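You operate a simulated robot arm through the tools that you are given. There is no shell and no other tool. Be economical: measure what you need, move in short steps, check, and stop when the job is done.

You run a simulated robot arm. Do the job below in one go: nothing can be reset, and whatever is moved stays where it is left.

JOB
Swap the worn wax ring for the white one; wax dial to 3.
Fine: worn ring in the REJECT tray; shut the cover again.

It is judged by the outcome, as a careful person would: the job done as asked, and still so three seconds after it is handed in. It fails if anything else is knocked over, pushed out of place, dropped, spilled or broken. A push-on lid holds only when it is set on centred and level and pressed home; a screw cap is set on level and turned clockwise until tight.

ROBOT AND FRAMES
A 6-joint arm with a two-finger parallel gripper, fixed in place. Base frame: the origin is at the foot of the arm, x ahead of it, y to its left, z up; the work surface is at about z = 0. Units: mm, rad, N and s.
With the tool pointing down near the work surface it reaches from about 120 to 500 mm from the base axis. Its first joint turns from -1.257 to 1.257 rad. Payload 0.65 kg.
Tool frame: the origin (TCP) lies between the finger pads and is the grasp point; the fingertips stand 25 mm ahead of it; z points along the fingers, y is the line along which they close. Largest opening 76 mm; finger width 18, thickness 10; the body of the gripper, 36 by 78 mm, starts 45 mm behind the TCP.
Orientation is told as [roll, pitch, yaw] about the base's x, y, z axes, in that order, counted from this pose: with the fingers straight down and closing along the base's y, the tool's x points along the base's -x, its y along +y and its z along -z.

CONTROLS
- The arm moves only by the tool nudge_tool. Its argument "moves" is one flat list of numbers, 7 for each row, row after row: the closure, from 0 (fully open) to 1 (shut), then the shift along the tool's x, y, z in units of 300 mm (1.0 is 300 mm), then the turn, a rotation vector about the tool's x, y, z in units of 90 degrees (1.0 is 90 degrees). In form: [fingers, x, y, z, rx, ry, rz, fingers, x, y, z, rx, ry, rz, ...]. A call has 1 to 12 rows; each row is the pose to reach, as a shift and turn from the pose commanded when the call began, along the tool's axes at that moment. A call with a number of a shift or a turn outside -1 to 1 is refused whole. Rows are played at 5 a second. More than 50 mm and 0.15 rad between two rows, or a gripper value outside its range, and nothing of the call is played. A pose out of reach is approached as far as the arm can. The call stops where the force on the tool passes 60 N (or 10 N more than at its start, if that is more) or the arm is blocked; 0.2 s more then pass. Each finger travels about 108 mm/s and halts on what it meets, pressing with about 24 N; the grip force reading is that of the motor and also rises with nothing between the fingers. The clock runs only during rows and for 0.2 s after the last one: add rows that repeat a pose to give the fingers time. The reply holds the time, the measured pose of the TCP, the force on the tool along the base axes, the opening and the grip force, in the units named above and with some noise, with the torque about the TCP (base axes, N m) and any sound that the robot's microphone picked up.
- Cameras (640 x 400 px; columns grow to the right, rows downward): "scene" is fixed at [57.7, 289.9, 414.2]; the picture's right is [-0.63, -0.78, 0.00], its down [-0.44, 0.35, -0.83] and it looks along [0.65, -0.52, -0.56] (base axes); focal length 214 px, centre (320, 200). "wrist" rides on the gripper at [58, 11, -81] in the tool frame; the picture's right is [-0.18, 0.98, 0.00], its down [-0.75, -0.14, -0.64] and it looks along [-0.63, -0.12, 0.77] (tool axes); focal length 243 px, centre (320, 200). There is no depth. A picture from a camera that has moved, and an enlarged one, comes with that camera's place and axes in the base frame and with its lens. The place of the scene camera against the robot may be out by one fixed shift of up to 18 mm in any direction.
- get_image(camera): a new picture of that camera. It takes no simulated time.
- zoom(camera, box): a new picture of the part [left, top, right, bottom] of that camera's present view, enlarged. It takes no simulated time.
- hand_in(): hands the job in; it is judged then, once.

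Go step by step. Nothing tells you positions but the pictures and the camera data: compare them with the known pose of the tool, close in by small moves and look again before you grip or let go. The budget is 120 turns and 64 pictures, counting those below and the enlarged ones. Unless the task says otherwise, let go and move clear before handing in, and close with one line.

The tools are called after "Request:" as a command line: name --argument value ..., lists and objects as JSON in quotes. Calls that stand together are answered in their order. nudge_tool: Moves the arm, as the interface text tells. Its arguments: {"type":"object","properties":{"moves":{"type":"array","items":{"type":"number"}}},"required":["moves"]} The other tools are called the same way: get_image (camera) takes a picture; zoom (camera, box) takes an enlarged picture of a part of a camera's view; hand_in () hands the job in.

At the start:

```text
time: 0.0
eef_pos: [155.1, 174.3, 331.0]
tool_rot: [0.002, -0.001, -0.001]
contact_force: [-0.2, -0.5, 0.4]
moment: [-0.02, -0.02, 0.01]
width: 76.0
finger_force: 0.1
```

scene: 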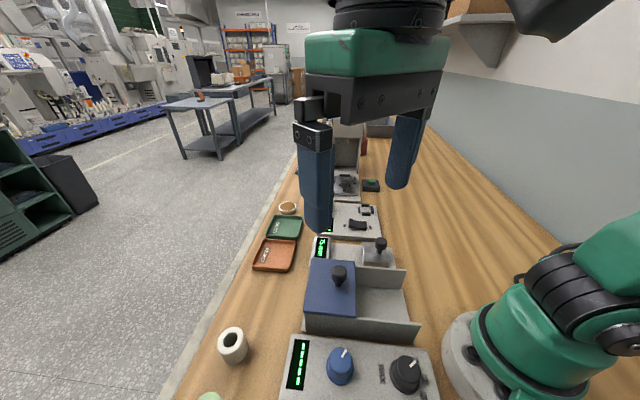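
wrist: 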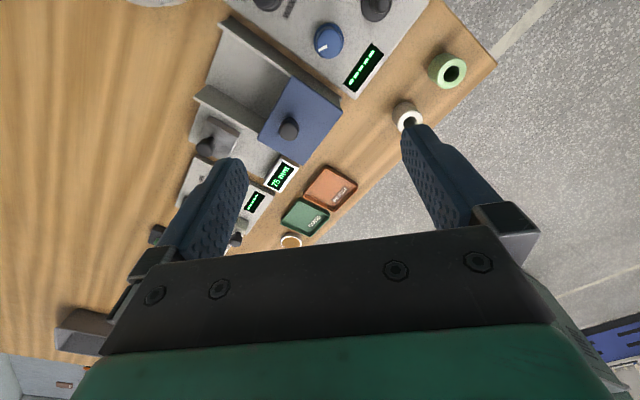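

I see a row of bench stations with a blue-covered machine, REJECT/GOOD trays and some rings. I'll enlarge the pictures before I move anything.

Request:
zoom --camera "scene" --box '[180, 180, 440, 400]'

Request:
zoom --camera "wrist" --box '[140, 0, 500, 250]'

```text
1.82 times, centred on (310, 290) of scene
camera zoom: at [57.7, 289.9, 414.2], right [-0.63, -0.78, 0.0], down [-0.44, 0.35, -0.83], along [0.65, -0.52, -0.56], focal length 390 px, centre (338, 36)
```

zoom: 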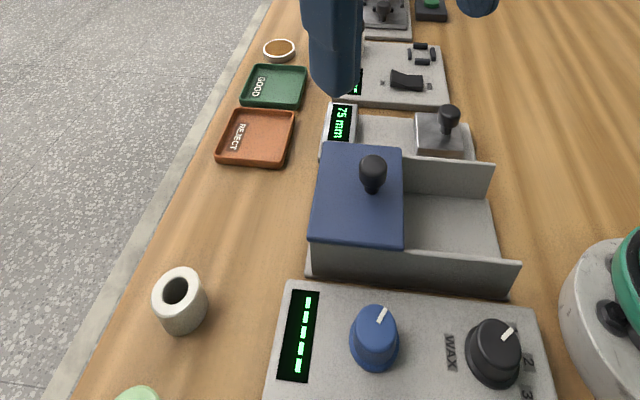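

```text
1.60 times, centred on (320, 125) of wrist
camera zoom: at [96.3, 184.4, 411.7], right [0.18, 0.98, 0.0], down [0.75, -0.14, 0.64], along [0.63, -0.12, -0.77], focal length 388 px, centre (320, 320)
```

zoom: 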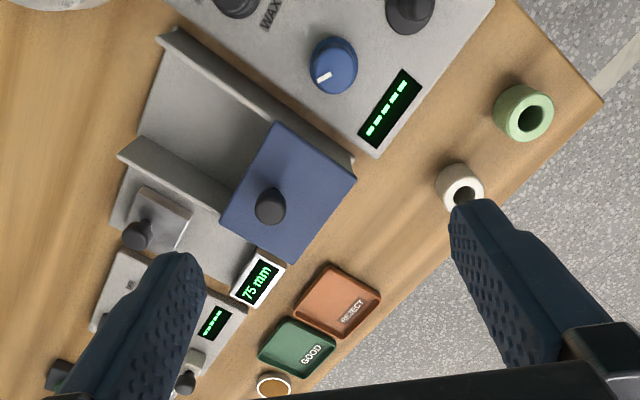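

I take the WAX dial to be near (85,125), the cover near (236,125) with rails running at about 45°, the white ring near (263,293) and the REJECT tray near (400,150). I'll turn the wrist so its camera looks along -y over the panel.

Request:
nudge_tool --moves '[0, 0, 0, 0, 0, 0, 0.09, 0, 0, 0, 0, 0, 0, 0.18, 0, 0, 0, 0, 0, 0, 0.27, 0, 0, 0, 0, 0, 0, 0.36, 0, 0, 0, 0, 0, 0, 0.45, 0, 0, 0, 0, 0, 0, 0.54, 0, 0, 0, 0, 0, 0, 0.63, 0, 0, 0, 0, 0, 0, 0.72, 0, 0, 0, 0, 0, 0, 0.81, 0, 0, 0, 0, 0, 0, 0.9, 0, 0, 0, 0, 0, 0, 0.98]'

Request:
get_image --camera "wrist"

```text
time: 2.4
eef_pos: [155.6, 173.3, 331.6]
tool_rot: [0.002, 0.003, -1.542]
contact_force: [0.0, 0.0, 0.5]
moment: [0.01, 0.07, 0.0]
width: 75.7
finger_force: 0.1
```

```text
59 pictures are left
camera wrist: at [163.8, 232.0, 411.8], right [0.99, -0.15, 0.0], down [-0.12, -0.76, 0.64], along [-0.1, -0.63, -0.77], focal length 243 px, centre (320, 200)
```

wrist: 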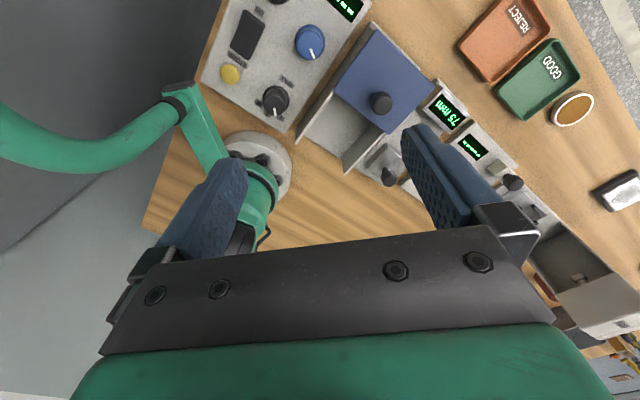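

Request:
zoom --camera "wrist" --box '[190, 0, 400, 135]'

Request:
zoom --camera "wrist" --box '[360, 0, 640, 340]'

```text
2.96 times, centred on (295, 68) of wrist
camera zoom: at [163.8, 232.0, 411.8], right [0.99, -0.15, 0.0], down [-0.12, -0.76, 0.64], along [-0.1, -0.63, -0.77], focal length 719 px, centre (394, 593)
```

zoom: 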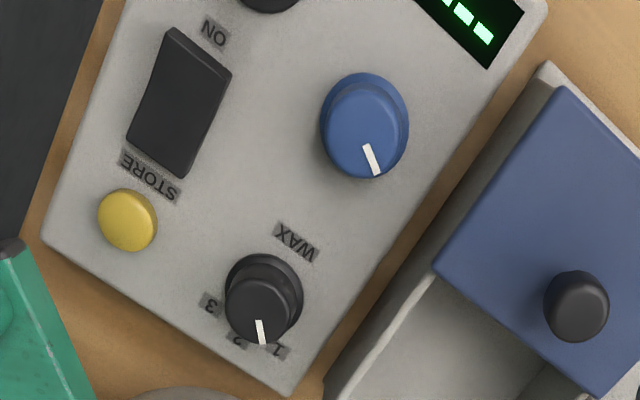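

```text
1.18 times, centred on (500, 170) of wrist
camera zoom: at [163.8, 232.0, 411.8], right [0.99, -0.15, 0.0], down [-0.12, -0.76, 0.64], along [-0.1, -0.63, -0.77], focal length 285 px, centre (108, 235)
```

zoom: 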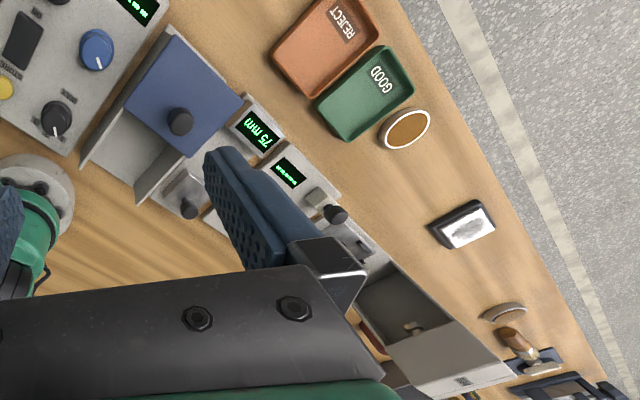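

The WAX dial, marked 1-2-3, is at about (77,124). The cover knob is at about (229,114), with its top near z=82. I'll move above the knob and turn so the fingers close along the slide direction.

Request:
nudge_tool --moves '[0, -0.034, 0.04, 0.1, 0, 0, -0.077, 0, -0.068, 0.08, 0.2, 0, 0, -0.153, 0, -0.102, 0.12, 0.3, 0, 0, -0.23, 0, -0.137, 0.159, 0.4, 0, 0, -0.307, 0, -0.171, 0.199, 0.5, 0, 0, -0.383, 0, -0.205, 0.239, 0.6, 0, 0, -0.46, 0, -0.205, 0.239, 0.6, 0, 0, -0.46]'

Request:
get_image --camera "wrist"

Request:
zoom --camera "scene" --box '[220, 200, 460, 350]'

```text
time: 4.0
eef_pos: [231.4, 114.7, 151.3]
tool_rot: [0.002, 0.0, -0.815]
contact_force: [-0.4, 0.1, -0.2]
moment: [-0.02, 0.0, 0.01]
width: 76.0
finger_force: 0.1
```

```text
56 pictures are left
camera wrist: at [198.6, 165.0, 230.8], right [0.84, 0.54, 0.0], down [0.41, -0.65, 0.64], along [0.35, -0.54, -0.77], focal length 243 px, centre (320, 200)
```

wrist: 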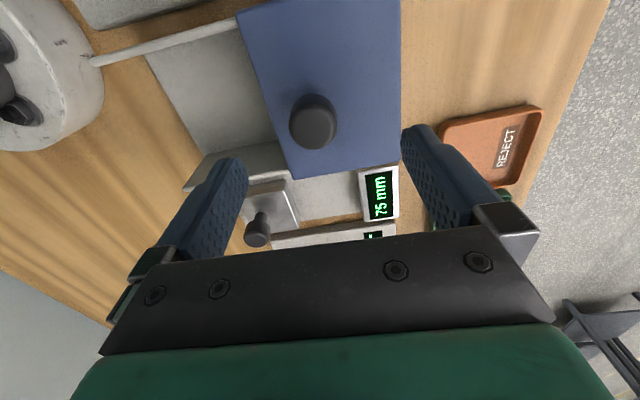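

```text
2.67 times, centred on (340, 275) of scene
camera zoom: at [57.7, 289.9, 414.2], right [-0.63, -0.78, 0.0], down [-0.44, 0.35, -0.83], along [0.65, -0.52, -0.56], focal length 572 px, centre (267, 0)
```

zoom: 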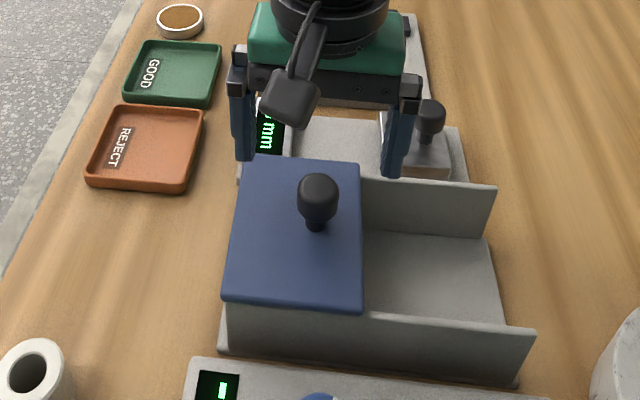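

The knob is between the fingers in plan. I'll lower part of the way and check.

Request:
nudge_tool --moves '[0, 0.001, -0.01, 0.07, 0, 0, 0, 0, 0.001, -0.01, 0.13, 0, 0, 0]'

Request:
get_image --camera "wrist"

Request:
zoom --camera "scene" --box '[260, 210, 420, 310]'

```text
time: 4.6
eef_pos: [228.7, 114.1, 112.1]
tool_rot: [0.001, 0.0, -0.817]
contact_force: [0.0, 0.3, 0.3]
moment: [-0.01, -0.02, 0.0]
width: 76.0
finger_force: 0.0
```

```text
54 pictures are left
camera wrist: at [195.1, 164.1, 191.9], right [0.84, 0.54, 0.0], down [0.41, -0.65, 0.64], along [0.35, -0.54, -0.77], focal length 243 px, centre (320, 200)
```

wrist: 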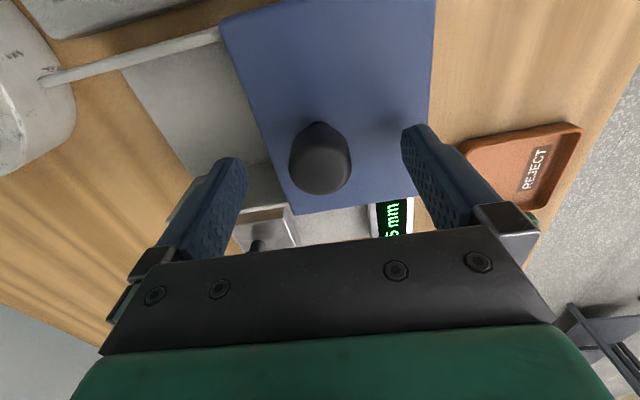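

```text
4.00 times, centred on (340, 260) of scene
camera zoom: at [57.7, 289.9, 414.2], right [-0.63, -0.78, 0.0], down [-0.44, 0.35, -0.83], along [0.65, -0.52, -0.56], focal length 858 px, centre (240, -40)
```

zoom: 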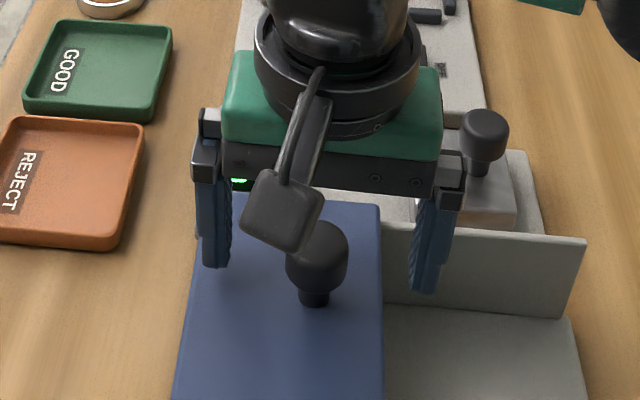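

The knob is aligned to within about 3 mm. I'll lower and close on it.

Request:
nudge_tool --moves '[0, -0.01, -0.003, 0.06, 0, 0, 0, 0, -0.01, -0.003, 0.1, 0, 0, 0, 1, -0.01, -0.003, 0.1, 0, 0, 0, 1, -0.01, -0.003, 0.1, 0, 0, 0, 1, -0.01, -0.003, 0.1, 0, 0, 0]'

Request:
zoom --camera "scene" --box '[260, 210, 420, 310]'

```text
time: 5.0
eef_pos: [229.9, 113.9, 101.9]
tool_rot: [0.011, 0.002, -0.816]
contact_force: [-8.1, -3.3, 55.4]
moment: [1.21, -1.4, 0.02]
width: 69.8
finger_force: 0.1
stopped in row 1: the force on the tool passed its limit at 216 N (the readings are from after the stop); the commanded pose is now the measured one
```

```text
4.00 times, centred on (340, 260) of scene
camera zoom: at [57.6, 289.9, 414.2], right [-0.63, -0.78, 0.0], down [-0.44, 0.35, -0.83], along [0.65, -0.52, -0.56], focal length 858 px, centre (240, -40)
```

zoom: 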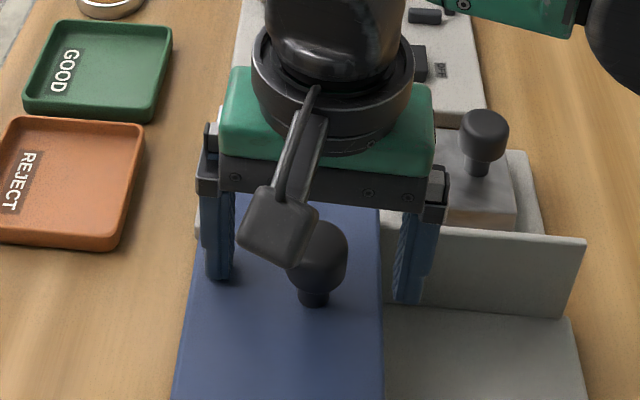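

A finger touched the cover, so its top is at about z=77 and the knob is higher than I took it, near (223,121,105). I'll lift off and shift about 10 mm towards it.

Request:
nudge_tool --moves '[0, 0, 0, -0.033, 0, 0, 0, 0, 0.018, 0, -0.033, 0, 0, 0, 0, 0.033, 0, -0.033, 0, 0, 0]'

Request:
get_image --camera "wrist"

Request:
zoom --camera "scene" --box '[240, 200, 440, 325]'

```text
time: 5.8
eef_pos: [224.4, 120.9, 112.5]
tool_rot: [0.013, 0.004, -0.815]
contact_force: [-0.4, -0.3, -0.6]
moment: [-0.01, 0.01, 0.01]
width: 76.1
finger_force: 0.0
```

```text
51 pictures are left
camera wrist: at [190.7, 170.6, 191.8], right [0.84, 0.54, 0.01], down [0.41, -0.65, 0.64], along [0.35, -0.53, -0.77], focal length 243 px, centre (320, 200)
```

wrist: 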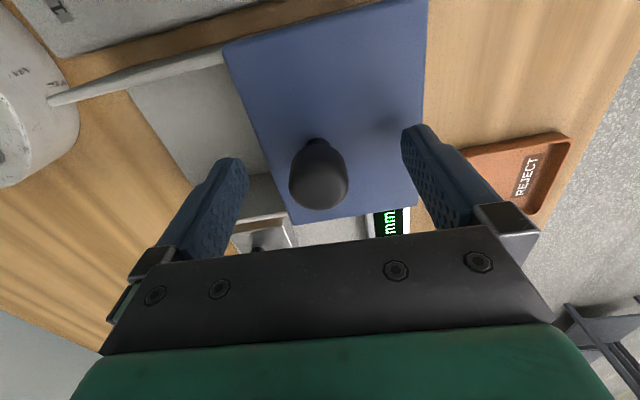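

```text
3.20 times, centred on (340, 262) of scene
camera zoom: at [57.7, 289.9, 414.2], right [-0.63, -0.78, 0.0], down [-0.44, 0.35, -0.83], along [0.65, -0.52, -0.56], focal length 686 px, centre (256, 0)
```

zoom: 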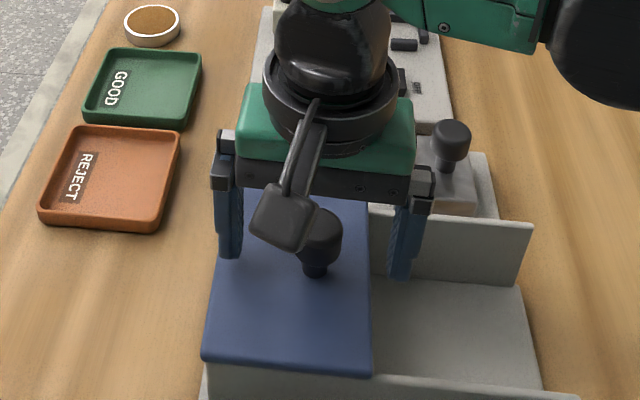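

The knob is now on the tool axis. I'll lower 6 mm and grip it.

Request:
nudge_tool --moves '[0, 0, 0, 0.02, 0, 0, 0, 0.4, 0, 0, 0.02, 0, 0, 0, 0.7, 0, 0, 0.02, 0, 0, 0, 1, 0, 0, 0.02, 0, 0, 0, 1, 0, 0, 0.02, 0, 0, 0]'

```text
time: 7.0
eef_pos: [223.9, 121.1, 105.3]
tool_rot: [0.009, 0.004, -0.816]
contact_force: [-17.6, -15.2, 2.5]
moment: [-0.41, 0.33, -0.07]
width: 25.7
finger_force: 40.8
```

The knob is gripped (26 mm). I'll slide the cover along the rails towards the open end.

Request:
nudge_tool --moves '[1, 0, -0.03, 0.02, 0, 0, 0, 1, 0, -0.06, 0.02, 0, 0, 0, 1, 0, -0.09, 0.02, 0, 0, 0, 1, 0, -0.12, 0.02, 0, 0, 0]'

Request:
zoom --camera "scene" --box '[240, 200, 440, 325]'

```text
time: 7.4
eef_pos: [220.8, 118.1, 104.2]
tool_rot: [0.013, 0.004, -0.815]
contact_force: [0.5, 1.6, 22.9]
moment: [-0.78, 0.67, 0.0]
width: 25.4
finger_force: 41.1
stopped in row 1: the force on the tool passed its limit at 129 N (the readings are from after the stop); the commanded pose is now the measured one
```

```text
3.20 times, centred on (340, 262) of scene
camera zoom: at [57.7, 289.9, 414.2], right [-0.63, -0.78, 0.0], down [-0.44, 0.35, -0.83], along [0.65, -0.52, -0.56], focal length 686 px, centre (256, 0)
```

zoom: 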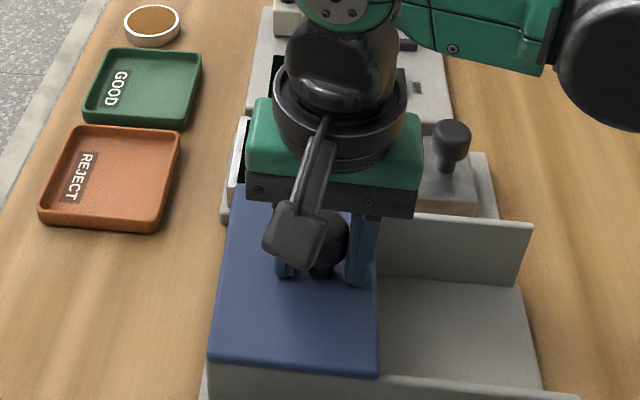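

I left an extra 6 mm of lowering in that call and pressed on the cover by mistake. The cover did move about 5 mm. I'll relieve the pressure and slide it level.

Request:
nudge_tool --moves '[1, 0, 0, -0.006, 0, 0, 0, 1, 0, -0.03, -0.006, 0, 0, 0, 1, 0, -0.06, -0.006, 0, 0, 0, 1, 0, -0.09, -0.006, 0, 0, 0]'

Request:
zoom --camera "scene" --box '[240, 200, 440, 325]'

```text
time: 8.4
eef_pos: [201.6, 99.4, 104.7]
tool_rot: [0.016, 0.001, -0.817]
contact_force: [10.5, -11.5, 26.5]
moment: [-0.05, 0.51, -0.16]
width: 25.5
finger_force: 41.2
```

```text
3.20 times, centred on (340, 262) of scene
camera zoom: at [57.7, 289.9, 414.2], right [-0.63, -0.78, 0.0], down [-0.44, 0.35, -0.83], along [0.65, -0.52, -0.56], focal length 686 px, centre (256, 0)
```

zoom: 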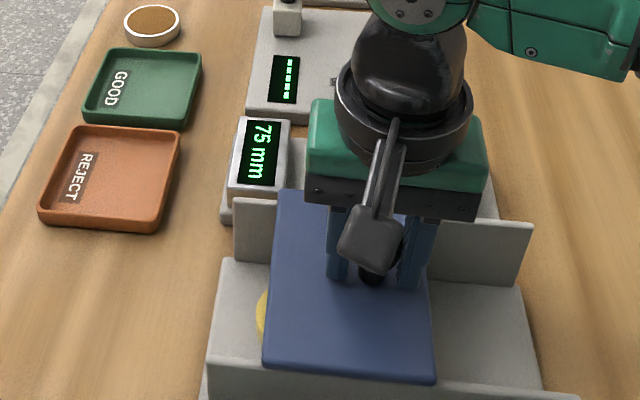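

The cover slides and a yellow ring shows underneath. I'll ease the side and vertical load and continue.

Request:
nudge_tool --moves '[1, -0.004, 0, -0.005, 0, 0, 0, 1, -0.005, -0.03, -0.005, 0, 0, 0, 1, -0.006, -0.06, -0.005, 0, 0, 0, 1, -0.007, -0.09, -0.005, 0, 0, 0, 1, -0.008, -0.12, -0.005, 0, 0, 0, 1, -0.009, -0.15, -0.005, 0, 0, 0]'

Request:
zoom --camera "scene" --box '[240, 200, 440, 325]'

```text
time: 9.8
eef_pos: [170.2, 67.2, 105.9]
tool_rot: [0.013, 0.008, -0.815]
contact_force: [-16.8, 19.0, 9.7]
moment: [-0.51, 0.14, -0.09]
width: 25.7
finger_force: 41.2
```

```text
3.20 times, centred on (340, 262) of scene
camera zoom: at [57.7, 289.9, 414.2], right [-0.63, -0.78, 0.0], down [-0.44, 0.35, -0.83], along [0.65, -0.52, -0.56], focal length 686 px, centre (256, 0)
```

zoom: 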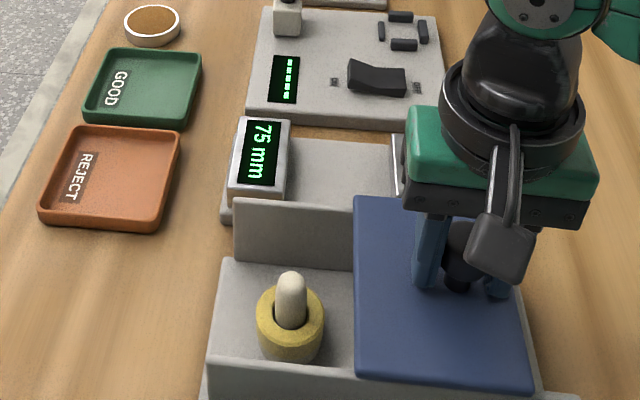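

The worn yellow ring sits on a peg. I'll push the cover on to its stop for clearance and then let go.

Request:
nudge_tool --moves '[1, 0.004, 0, -0.002, 0, 0, 0, 1, 0.004, -0.03, -0.002, 0, 0, 0, 1, 0.004, -0.055, -0.002, 0, 0, 0]'

Request:
zoom --camera "scene" --box '[240, 200, 440, 325]'

```text
time: 10.6
eef_pos: [158.3, 55.3, 105.6]
tool_rot: [0.014, -0.001, -0.817]
contact_force: [11.8, -13.2, -9.7]
moment: [0.05, 0.54, -0.21]
width: 25.7
finger_force: 40.5
```

```text
3.20 times, centred on (340, 262) of scene
camera zoom: at [57.8, 289.9, 414.1], right [-0.63, -0.78, 0.0], down [-0.44, 0.35, -0.83], along [0.65, -0.52, -0.56], focal length 686 px, centre (256, 0)
```

zoom: 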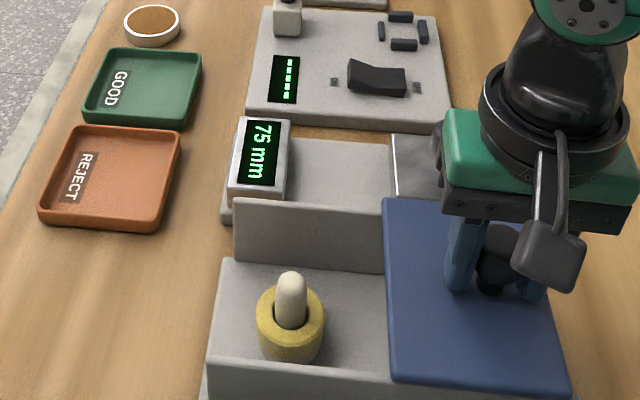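

The cover is fully open, about 93 mm along. I'll release it, rise and move above the ring to look.

Request:
nudge_tool --moves '[0.35, 0, 0, 0, 0, 0, 0, 0.35, 0, 0, 0, 0, 0, 0, 0.35, 0, 0, -0.14, 0, 0, 0, 0.35, 0, 0, -0.28, 0, 0, 0, 0.35, 0.012, 0.11, -0.28, 0, 0, 0, 0.35, 0.024, 0.22, -0.28, 0, 0, 0, 0.2, 0.036, 0.327, -0.28, 0, 0, 0]'

Request:
get_image --camera "wrist"

Request:
get_image --camera "scene"

```text
time: 12.2
eef_pos: [220.1, 128.3, 189.6]
tool_rot: [0.012, 0.005, -0.815]
contact_force: [-0.2, -0.7, 0.1]
moment: [0.02, 0.0, 0.04]
width: 60.9
finger_force: 0.1
```

```text
45 pictures are left
camera wrist: at [187.8, 178.2, 269.3], right [0.84, 0.54, 0.01], down [0.41, -0.65, 0.64], along [0.35, -0.53, -0.77], focal length 243 px, centre (320, 200)
```

wrist: 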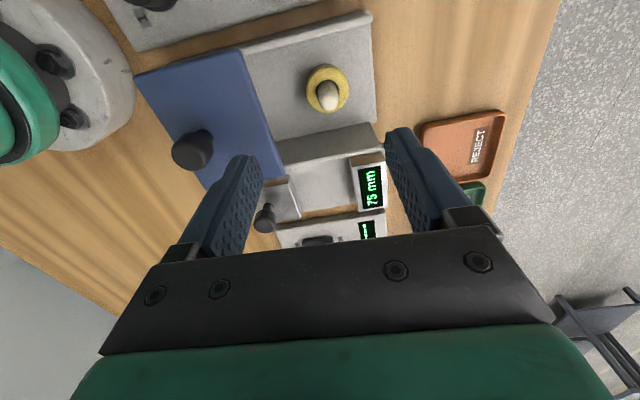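

```text
44 pictures are left
```

scene: 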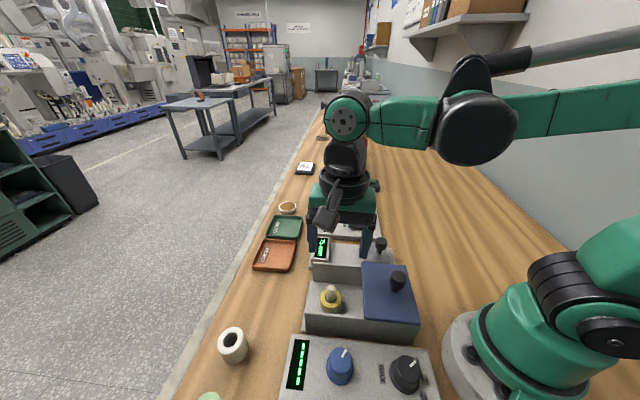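

The ring is about 38 mm across, on a peg at about (229,130). I'll lower over it part of the way and look again.

Request:
nudge_tool --moves '[0.2, -0.016, 0.026, 0.1, 0, 0, 0, 0.2, -0.016, 0.026, 0.2, 0, 0, 0, 0.2, -0.016, 0.026, 0.3, 0, 0, 0]'

Request:
get_image --camera "wrist"

Request:
zoom --camera "scene" --box '[240, 200, 440, 325]'

```text
time: 13.0
eef_pos: [230.5, 133.4, 101.3]
tool_rot: [0.014, 0.003, -0.816]
contact_force: [-0.4, -0.4, 0.3]
moment: [-0.02, 0.0, 0.04]
width: 60.7
finger_force: 0.0
```

```text
43 pictures are left
camera wrist: at [197.2, 182.4, 181.5], right [0.84, 0.54, 0.01], down [0.41, -0.65, 0.64], along [0.35, -0.53, -0.77], focal length 243 px, centre (320, 200)
```

wrist: 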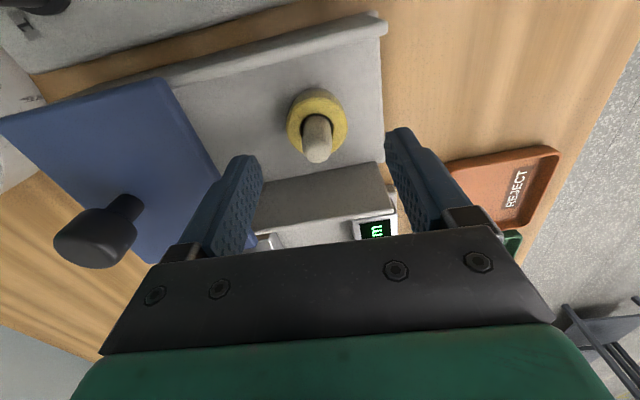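

```text
3.20 times, centred on (340, 262) of scene
camera zoom: at [57.7, 289.9, 414.2], right [-0.63, -0.78, 0.0], down [-0.44, 0.35, -0.83], along [0.65, -0.52, -0.56], focal length 686 px, centre (256, 0)
```

zoom: 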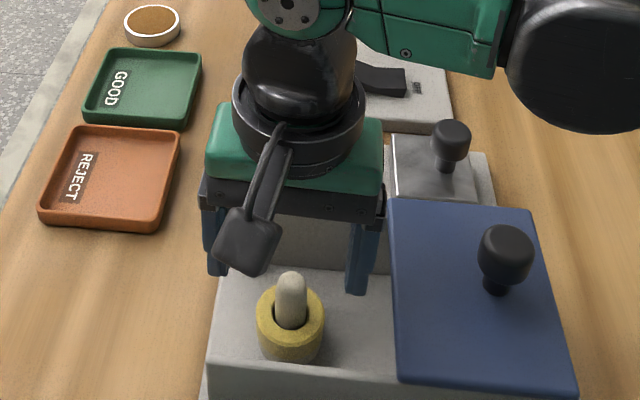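

The ring is centred under the tool, with its top at z≈32-40 and the peg top near 72. I'll go down to TCP z≈56 and look.

Request:
nudge_tool --moves '[0.2, 0, 0, 0.08, 0, 0, 0, 0.2, 0, 0, 0.15, 0, 0, 0]'

Request:
get_image --camera "wrist"

Request:
zoom --camera "scene" --box '[270, 230, 410, 320]'

```text
time: 13.6
eef_pos: [230.2, 134.1, 54.9]
tool_rot: [0.016, 0.004, -0.817]
contact_force: [-0.4, 0.0, 0.7]
moment: [0.0, 0.01, 0.02]
width: 60.8
finger_force: 0.0
```

```text
41 pictures are left
camera wrist: at [196.5, 182.7, 135.6], right [0.84, 0.54, 0.01], down [0.41, -0.65, 0.64], along [0.35, -0.53, -0.77], focal length 243 px, centre (320, 200)
```

wrist: 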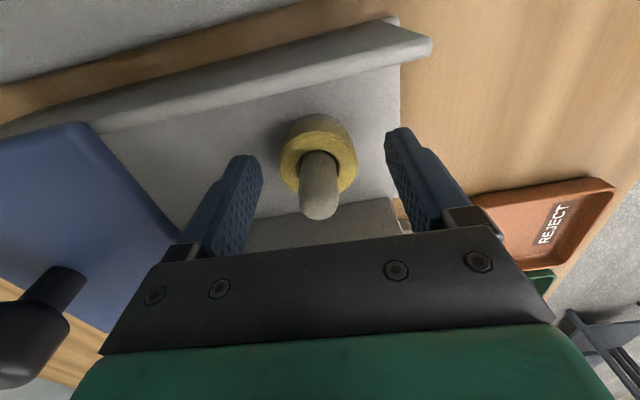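

```text
4.44 times, centred on (340, 275) of scene
camera zoom: at [57.7, 289.9, 414.2], right [-0.63, -0.78, 0.0], down [-0.44, 0.35, -0.83], along [0.65, -0.52, -0.56], focal length 953 px, centre (231, -133)
```

zoom: 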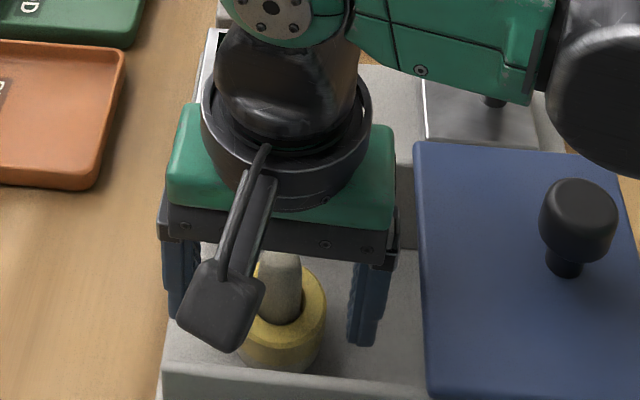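

The peg is on axis and the ring top is at about z=38. I'll lower 7 mm more, close on the ring and lift slightly.

Request:
nudge_tool --moves '[0.2, 0, 0, 0.023, 0, 0, 0, 0.5, 0, 0, 0.023, 0, 0, 0, 1, 0, 0, 0.023, 0, 0, 0, 1, 0, 0, 0.023, 0, 0, 0]'

```text
time: 14.6
eef_pos: [231.1, 133.9, 48.5]
tool_rot: [0.011, 0.004, -0.815]
contact_force: [-12.3, -11.1, 0.3]
moment: [-0.32, 0.31, -0.13]
width: 36.2
finger_force: 24.1
```

The ring is gripped (36 mm) with some side load from the peg. I'll recentre slightly and lift.

Request:
nudge_tool --moves '[1, 0, -0.006, 0, 0, 0, 0, 1, 0, -0.006, -0.03, 0, 0, 0, 1, 0, -0.006, -0.08, 0, 0, 0]'

Request:
get_image --camera "wrist"

```text
time: 15.4
eef_pos: [229.9, 133.1, 73.7]
tool_rot: [0.015, 0.003, -0.814]
contact_force: [-2.4, -1.2, -0.8]
moment: [-0.02, 0.09, -0.02]
width: 36.5
finger_force: 24.4
```

```text
39 pictures are left
camera wrist: at [196.5, 181.6, 152.6], right [0.84, 0.54, 0.01], down [0.41, -0.65, 0.64], along [0.35, -0.53, -0.77], focal length 243 px, centre (320, 200)
```

wrist: 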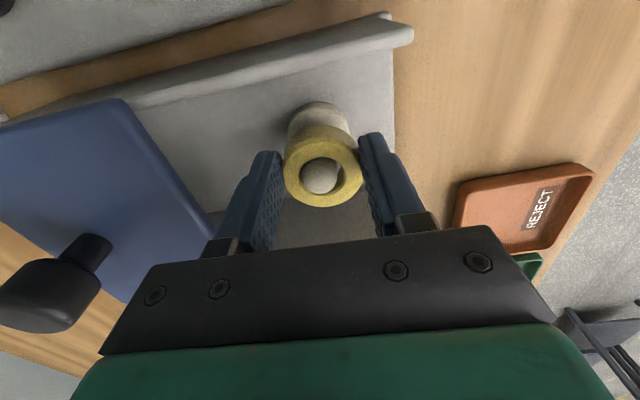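

The ring is coming up the peg cleanly. I'll lift clear and carry it towards the REJECT tray, which I put near (405,150).

Request:
nudge_tool --moves '[1, 0, 0, -0.12, 0, 0, 0, 1, 0, 0, -0.24, 0, 0, 0, 1, 0, 0, -0.36, 0, 0, 0, 1, -0.09, 0.116, -0.36, 0, 0, 0, 1, -0.18, 0.232, -0.36, 0, 0, 0, 1, -0.27, 0.348, -0.36, 0, 0, 0, 1, -0.357, 0.464, -0.36, 0, 0, 0]'

Request:
get_image --camera "wrist"

Request:
get_image --camera "scene"

```text
time: 17.0
eef_pos: [404.7, 149.3, 184.2]
tool_rot: [0.016, 0.004, -0.814]
contact_force: [-0.2, 0.8, -0.2]
moment: [0.02, 0.06, -0.04]
width: 36.6
finger_force: 24.0
```

```text
38 pictures are left
camera wrist: at [371.8, 199.4, 263.7], right [0.84, 0.54, 0.01], down [0.41, -0.65, 0.64], along [0.35, -0.53, -0.77], focal length 243 px, centre (320, 200)
```

wrist: 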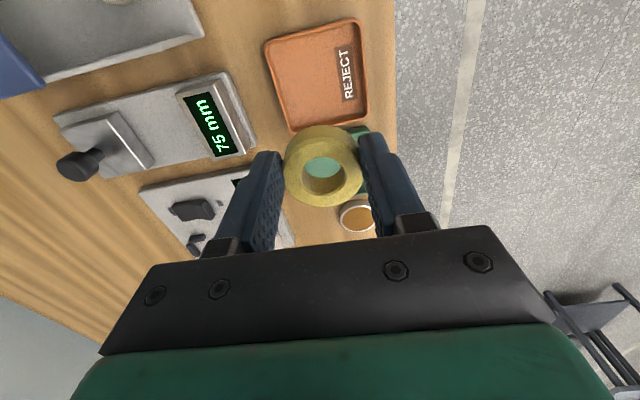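

```text
37 pictures are left
```

scene: 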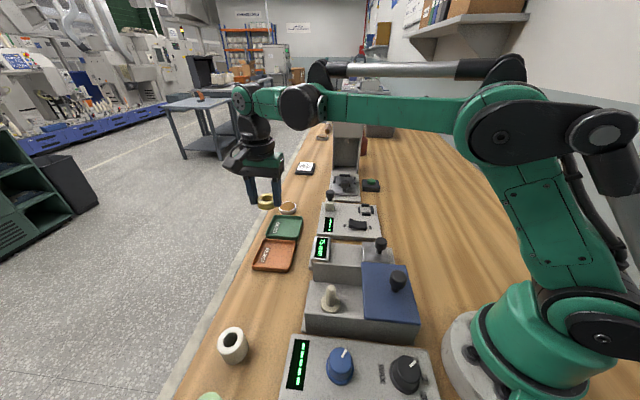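

The ring is directly over the REJECT tray (centre about (405,148)). I'll lower to just above it and check.

Request:
nudge_tool --moves '[1, 0, 0, 0.14, 0, 0, 0, 1, 0, 0, 0.28, 0, 0, 0, 1, 0, 0, 0.4, 0, 0, 0]'

Request:
get_image --camera "wrist"

Request:
zoom --camera "scene" --box '[230, 190, 350, 280]'

```text
time: 17.8
eef_pos: [405.4, 150.0, 62.1]
tool_rot: [0.016, 0.002, -0.815]
contact_force: [-0.5, 1.0, -0.3]
moment: [-0.02, 0.02, 0.0]
width: 36.7
finger_force: 24.0
```

```text
36 pictures are left
camera wrist: at [371.6, 198.9, 142.6], right [0.84, 0.54, 0.01], down [0.41, -0.65, 0.64], along [0.35, -0.53, -0.77], focal length 243 px, centre (320, 200)
```

wrist: 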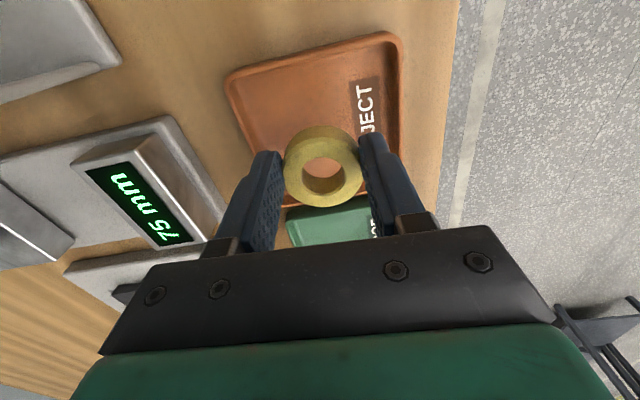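

```text
4.44 times, centred on (290, 235) of scene
camera zoom: at [57.7, 289.9, 414.2], right [-0.63, -0.78, 0.0], down [-0.44, 0.35, -0.83], along [0.65, -0.52, -0.56], focal length 953 px, centre (453, 44)
```

zoom: 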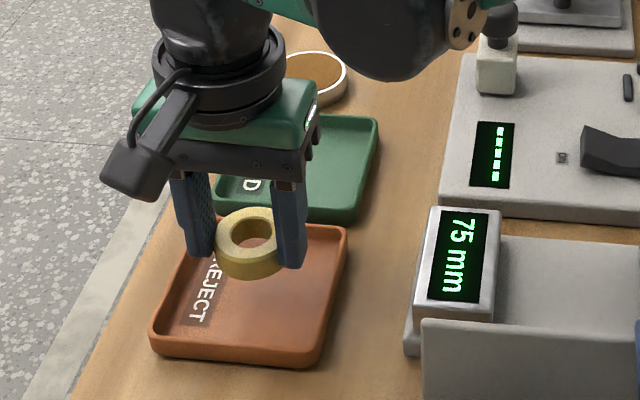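

It is well inside the tray. I'll lower in small steps until it touches.

Request:
nudge_tool --moves '[1, 0, 0, 0.04, 0, 0, 0, 1, 0, 0, 0.06, 0, 0, 0, 1, 0, 0, 0.075, 0, 0, 0, 1, 0, 0, 0.085, 0, 0, 0]'

Request:
zoom --camera "scene" --box '[230, 200, 330, 280]'

```text
time: 18.8
eef_pos: [405.1, 150.0, 37.2]
tool_rot: [0.016, 0.002, -0.815]
contact_force: [0.3, 0.0, 0.0]
moment: [-0.02, 0.0, -0.01]
width: 36.7
finger_force: 24.1
```

```text
5.00 times, centred on (280, 240) of scene
camera zoom: at [57.7, 289.9, 414.2], right [-0.63, -0.78, 0.0], down [-0.44, 0.35, -0.83], along [0.65, -0.52, -0.56], focal length 1072 px, centre (520, 0)
```

zoom: 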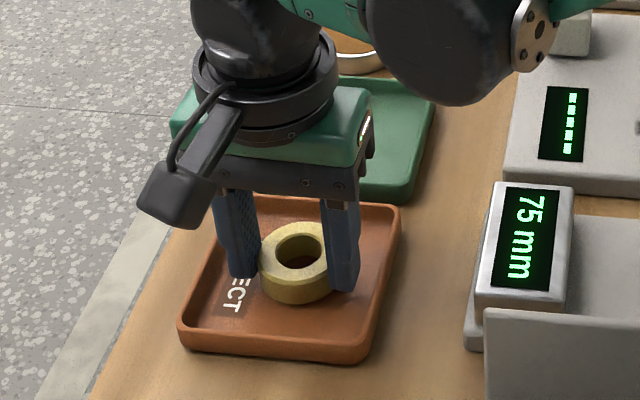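

It hasn't touched yet, so I'll keep going down in 2 mm steps.

Request:
nudge_tool --moves '[1, 0, 0, 0.006, 0, 0, 0, 1, 0, 0, 0.012, 0, 0, 0, 1, 0, 0, 0.018, 0, 0, 0]'

Request:
zoom --camera "scene" --box '[240, 225, 310, 280]'

```text
time: 19.6
eef_pos: [405.1, 151.1, 32.1]
tool_rot: [0.015, 0.003, -0.815]
contact_force: [3.2, 2.6, 23.6]
moment: [-0.09, -0.1, 0.0]
width: 37.3
finger_force: 24.2
```

```text
7.27 times, centred on (275, 252) of scene
camera zoom: at [57.6, 289.9, 414.2], right [-0.63, -0.78, 0.0], down [-0.44, 0.35, -0.83], along [0.65, -0.52, -0.56], focal length 1560 px, centre (647, -182)
```

zoom: 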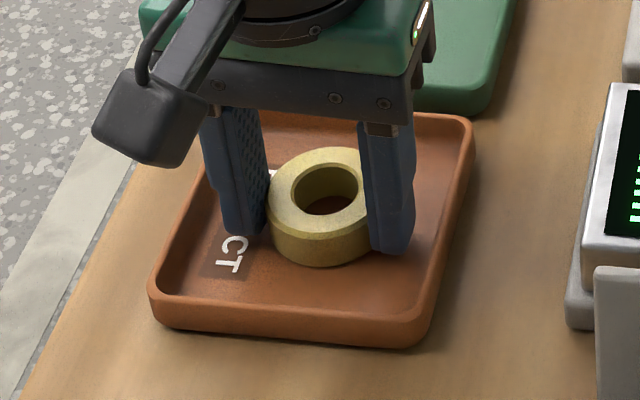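

The ring is down in the tray. I'll open a little, rise and move towards the white ring near (265,295).

Request:
nudge_tool --moves '[0.32, 0, 0, 0, 0, 0, 0, 0.32, 0, 0, 0, 0, 0, 0, 0.32, 0, 0, -0.16, 0, 0, 0, 0.32, 0, 0, -0.32, 0, 0, 0, 0.32, 0, 0, -0.48, 0, 0, 0, 0.32, 0.13, -0.003, -0.52, 0, 0, 0, 0.2, 0.27, -0.005, -0.52, 0, 0, 0, 0.2, 0.4, -0.008, -0.52, 0, 0, 0, 0.2, 0.53, -0.01, -0.52, 0, 0, 0, 0.2, 0.66, -0.012, -0.52, 0, 0, 0]'

Request:
get_image --camera "wrist"

Request:
get_image --camera "scene"

```text
time: 21.8
eef_pos: [265.6, 289.3, 190.4]
tool_rot: [0.017, 0.004, -0.818]
contact_force: [-0.7, 0.3, 0.6]
moment: [0.03, -0.03, 0.01]
width: 60.9
finger_force: 0.0
```

```text
32 pictures are left
camera wrist: at [232.3, 338.7, 270.0], right [0.84, 0.54, 0.01], down [0.41, -0.65, 0.64], along [0.35, -0.53, -0.77], focal length 243 px, centre (320, 200)
```

wrist: 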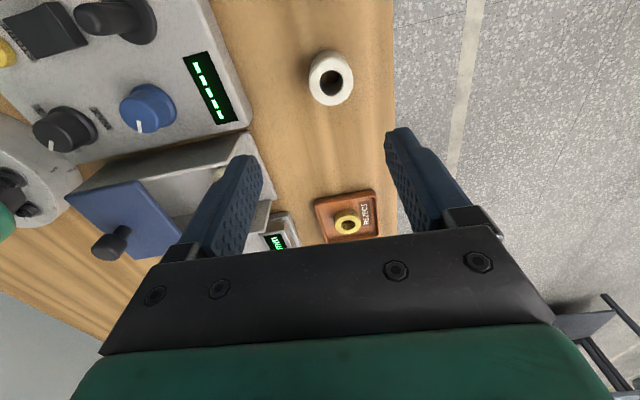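

```text
31 pictures are left
```

scene: 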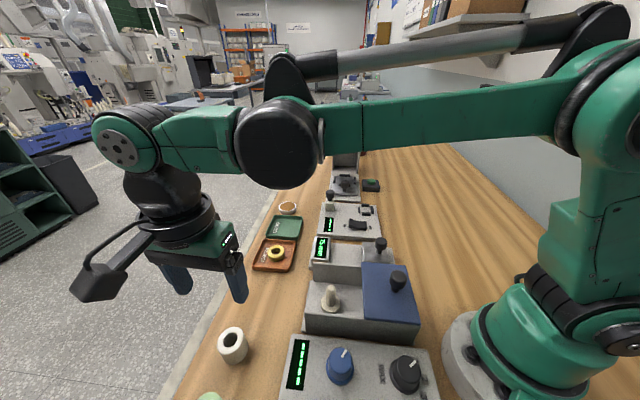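

The worn ring lies in the REJECT tray. The white ring is about 11 mm off along tool y, so I'll shift over it and lower part of the way.

Request:
nudge_tool --moves '[0.1, 0.004, 0.037, 0.1, 0, 0, 0, 0.1, 0.004, 0.037, 0.2, 0, 0, 0, 0.1, 0.004, 0.037, 0.28, 0, 0, 0]'

Request:
get_image --camera "wrist"

Request:
zoom --camera "scene" --box '[160, 240, 320, 380]'

```text
time: 22.6
eef_pos: [274.2, 299.0, 104.8]
tool_rot: [0.016, 0.002, -0.817]
contact_force: [0.7, -0.4, -0.2]
moment: [-0.03, 0.03, 0.0]
width: 68.4
finger_force: 0.1
```

```text
30 pictures are left
camera wrist: at [240.6, 347.5, 184.6], right [0.84, 0.54, 0.01], down [0.41, -0.65, 0.64], along [0.35, -0.53, -0.77], focal length 243 px, centre (320, 200)
```

wrist: 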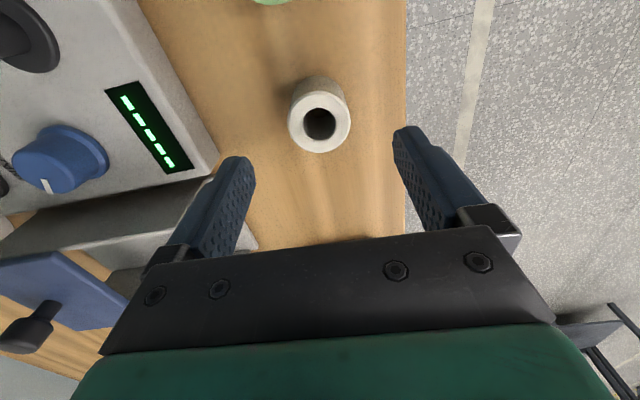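

```text
2.86 times, centred on (240, 310) of scene
camera zoom: at [57.7, 289.9, 414.2], right [-0.63, -0.78, 0.0], down [-0.44, 0.35, -0.83], along [0.65, -0.52, -0.56], focal length 613 px, centre (549, -114)
```

zoom: 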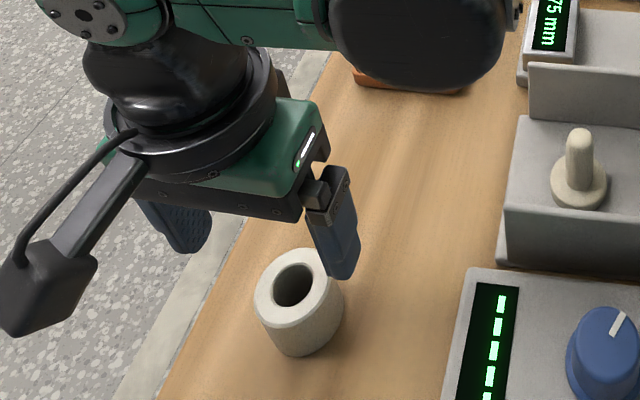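

The white ring is a tube about 38 mm across and 40 mm tall, and it's centred. I'll lower to TCP z≈33 and grip it.

Request:
nudge_tool --moves '[0.1, 0, 0, 0.12, 0, 0, 0, 0.1, 0, 0, 0.24, 0, 0, 0, 0.5, 0, 0, 0.24, 0, 0, 0, 1, 0, 0, 0.24, 0, 0, 0, 1, 0, 0, 0.24, 0, 0, 0]'

Request:
get_image --camera "wrist"

```text
time: 23.8
eef_pos: [272.4, 301.6, 32.9]
tool_rot: [0.016, 0.004, -0.814]
contact_force: [-1.7, 0.1, 0.6]
moment: [0.0, 0.02, 0.0]
width: 39.0
finger_force: 23.6
```

```text
28 pictures are left
camera wrist: at [239.1, 350.7, 113.0], right [0.84, 0.54, 0.01], down [0.41, -0.65, 0.64], along [0.35, -0.53, -0.77], focal length 243 px, centre (320, 200)
```

wrist: 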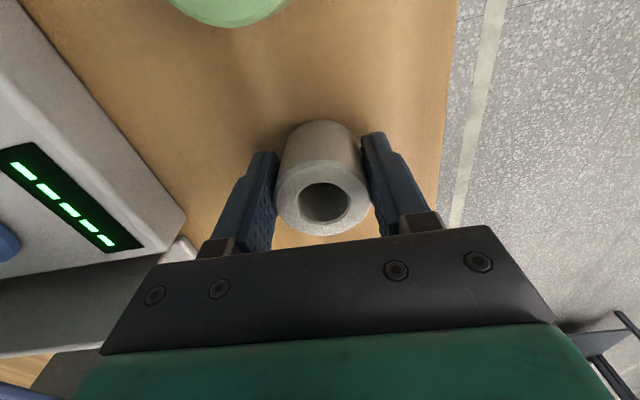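

The ring sits about 6 mm off the middle of the pads in tool x. I'll open slightly, shift and grip again.

Request:
nudge_tool --moves '[0.35, 0, 0, 0, 0, 0, 0, 0.35, 0, 0, 0, 0, 0, 0, 0.35, -0.02, 0, 0, 0, 0, 0, 1, -0.02, 0, 0, 0, 0, 0, 1, -0.02, 0, 0, 0, 0, 0]'

Request:
get_image --camera "wrist"

```text
time: 25.0
eef_pos: [276.6, 296.0, 34.4]
tool_rot: [0.014, 0.003, -0.816]
contact_force: [0.4, 0.0, 0.4]
moment: [0.0, 0.03, -0.02]
width: 39.0
finger_force: 23.8
```

```text
27 pictures are left
camera wrist: at [243.1, 345.8, 113.2], right [0.84, 0.54, 0.01], down [0.41, -0.65, 0.64], along [0.35, -0.53, -0.77], focal length 243 px, centre (320, 200)
```

wrist: 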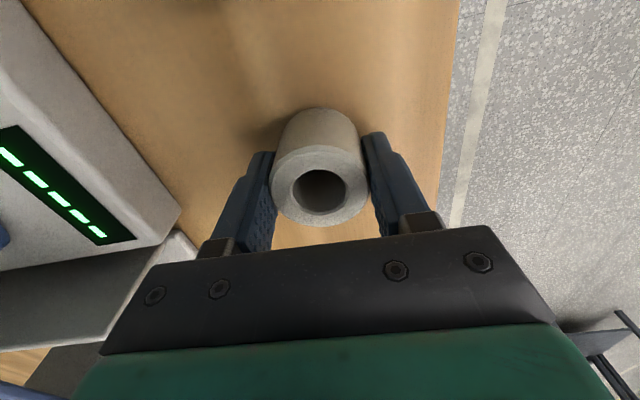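

The grip is centred now. I'll lift and carry the ring to above the peg at (230,133).

Request:
nudge_tool --moves '[1, 0, 0, -0.14, 0, 0, 0, 1, 0, 0, -0.28, 0, 0, 0, 1, 0, 0, -0.42, 0, 0, 0, 1, -0.0725, -0.121, -0.42, 0, 0, 0, 1, -0.145, -0.242, -0.42, 0, 0, 0, 1, -0.2175, -0.364, -0.42, 0, 0, 0, 1, -0.29, -0.485, -0.42, 0, 0, 0, 1, -0.29, -0.485, -0.42, 0, 0, 0]'

Request:
get_image --camera "wrist"

Request:
zoom --camera "scene" --box '[260, 200, 420, 320]'

```text
time: 26.8
eef_pos: [229.8, 130.2, 155.7]
tool_rot: [0.017, 0.003, -0.815]
contact_force: [0.8, 0.4, 0.0]
moment: [0.0, 0.02, 0.02]
width: 38.8
finger_force: 23.8
```

```text
26 pictures are left
camera wrist: at [195.7, 179.6, 236.1], right [0.84, 0.54, 0.01], down [0.41, -0.65, 0.64], along [0.35, -0.53, -0.77], focal length 243 px, centre (320, 200)
```

wrist: 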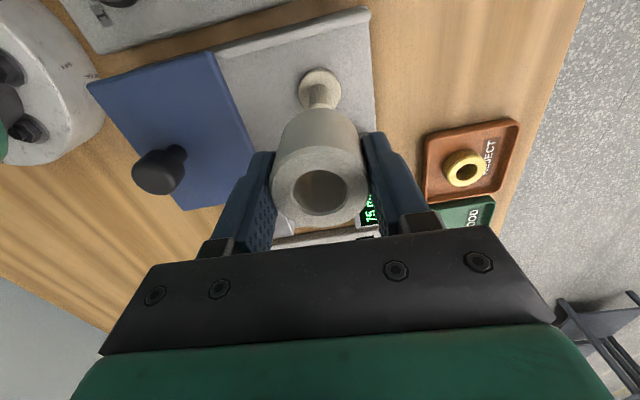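

```text
3.33 times, centred on (340, 260) of scene
camera zoom: at [57.7, 289.9, 414.2], right [-0.63, -0.78, 0.0], down [-0.44, 0.35, -0.83], along [0.65, -0.52, -0.56], focal length 715 px, centre (253, 0)
```

zoom: 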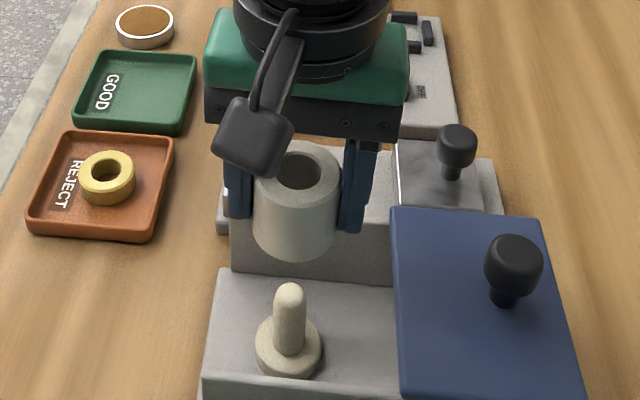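

The peg base is directly below, allowing for the 1° tool tilt. I'll level the tool, shift about 3 mm and lower to just above the peg.

Request:
nudge_tool --moves '[1, 0.008, 0.006, 0, 0.0074, -0.0079, 0, 1, 0.008, 0.006, 0.07, 0.0074, -0.0079, 0, 1, 0.008, 0.006, 0.13, 0.0074, -0.0079, 0, 1, 0.008, 0.006, 0.13, 0.0074, -0.0079, 0]'

Request:
get_image --camera "wrist"

Request:
zoom --camera "scene" --box '[280, 220, 400, 310]'

```text
time: 27.8
eef_pos: [228.9, 135.2, 115.9]
tool_rot: [0.002, -0.008, -0.815]
contact_force: [0.2, 0.5, -0.9]
moment: [0.0, 0.01, -0.01]
width: 39.2
finger_force: 23.9
```

```text
24 pictures are left
camera wrist: at [196.0, 185.5, 196.0], right [0.84, 0.54, 0.0], down [0.41, -0.64, 0.65], along [0.35, -0.54, -0.76], focal length 243 px, centre (320, 200)
```

wrist: 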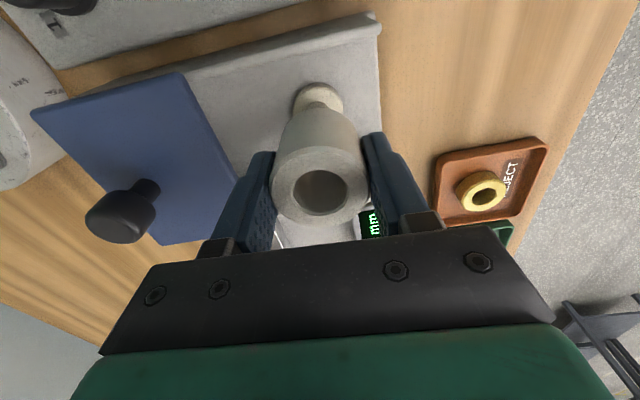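

```text
4.44 times, centred on (340, 265) of scene
camera zoom: at [57.7, 289.9, 414.2], right [-0.63, -0.78, 0.0], down [-0.44, 0.35, -0.83], along [0.65, -0.52, -0.56], focal length 953 px, centre (231, -89)
```

zoom: 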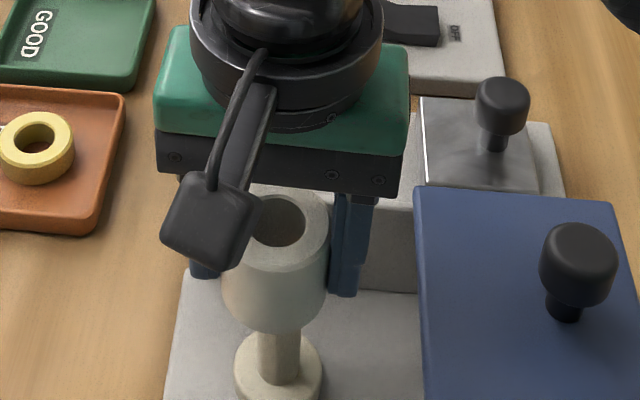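

Alignment is within about 2 mm. I'll make a small correction and lower so the peg just enters the ring.

Request:
nudge_tool --moves '[1, -0.006, -0.002, 0, 0, 0, 0, 1, -0.006, -0.002, 0.03, 0, 0, 0, 1, -0.006, -0.002, 0.05, 0, 0, 0, 1, -0.006, -0.002, 0.065, 0, 0, 0, 1, -0.006, -0.002, 0.08, 0, 0, 0]'

Request:
zoom --camera "wrist" --box '[220, 60, 420, 240]'

```text
time: 29.0
eef_pos: [230.2, 133.8, 93.6]
tool_rot: [0.005, -0.009, -0.814]
contact_force: [-2.4, 0.4, 22.4]
moment: [-0.24, -0.03, 0.0]
width: 38.8
finger_force: 23.9
```

```text
2.22 times, centred on (320, 150) of wrist
camera zoom: at [198.1, 183.7, 172.7], right [0.84, 0.54, 0.0], down [0.41, -0.64, 0.65], along [0.35, -0.54, -0.76], focal length 539 px, centre (320, 311)
```

zoom: 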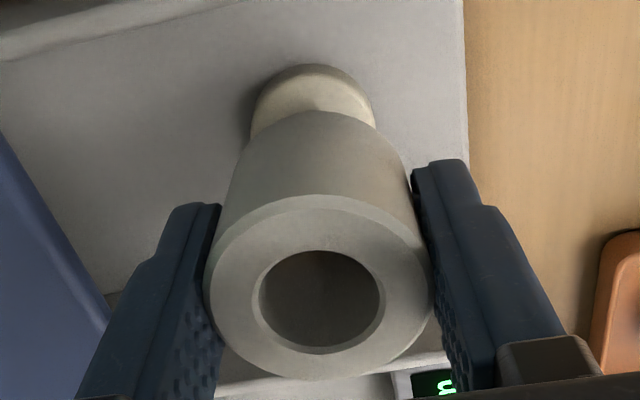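

There is an upward force of about 22 N acting roughly 11 mm to the -y side, so the ring's rim is catching the peg. I'll lift 4 mm, shift about 3 mm in -y and try again.

Request:
nudge_tool --moves '[1, 0, 0, -0.014, 0, 0, 0, 1, -0.007, -0.007, -0.014, 0, 0, 0, 1, -0.007, -0.007, 0, 0, 0, 0, 1, -0.007, -0.007, 0.014, 0, 0, 0]'

```text
time: 30.0
eef_pos: [231.4, 129.7, 89.7]
tool_rot: [0.004, -0.008, -0.814]
contact_force: [-0.6, 0.0, -0.4]
moment: [-0.01, 0.03, -0.01]
width: 38.9
finger_force: 24.0
```

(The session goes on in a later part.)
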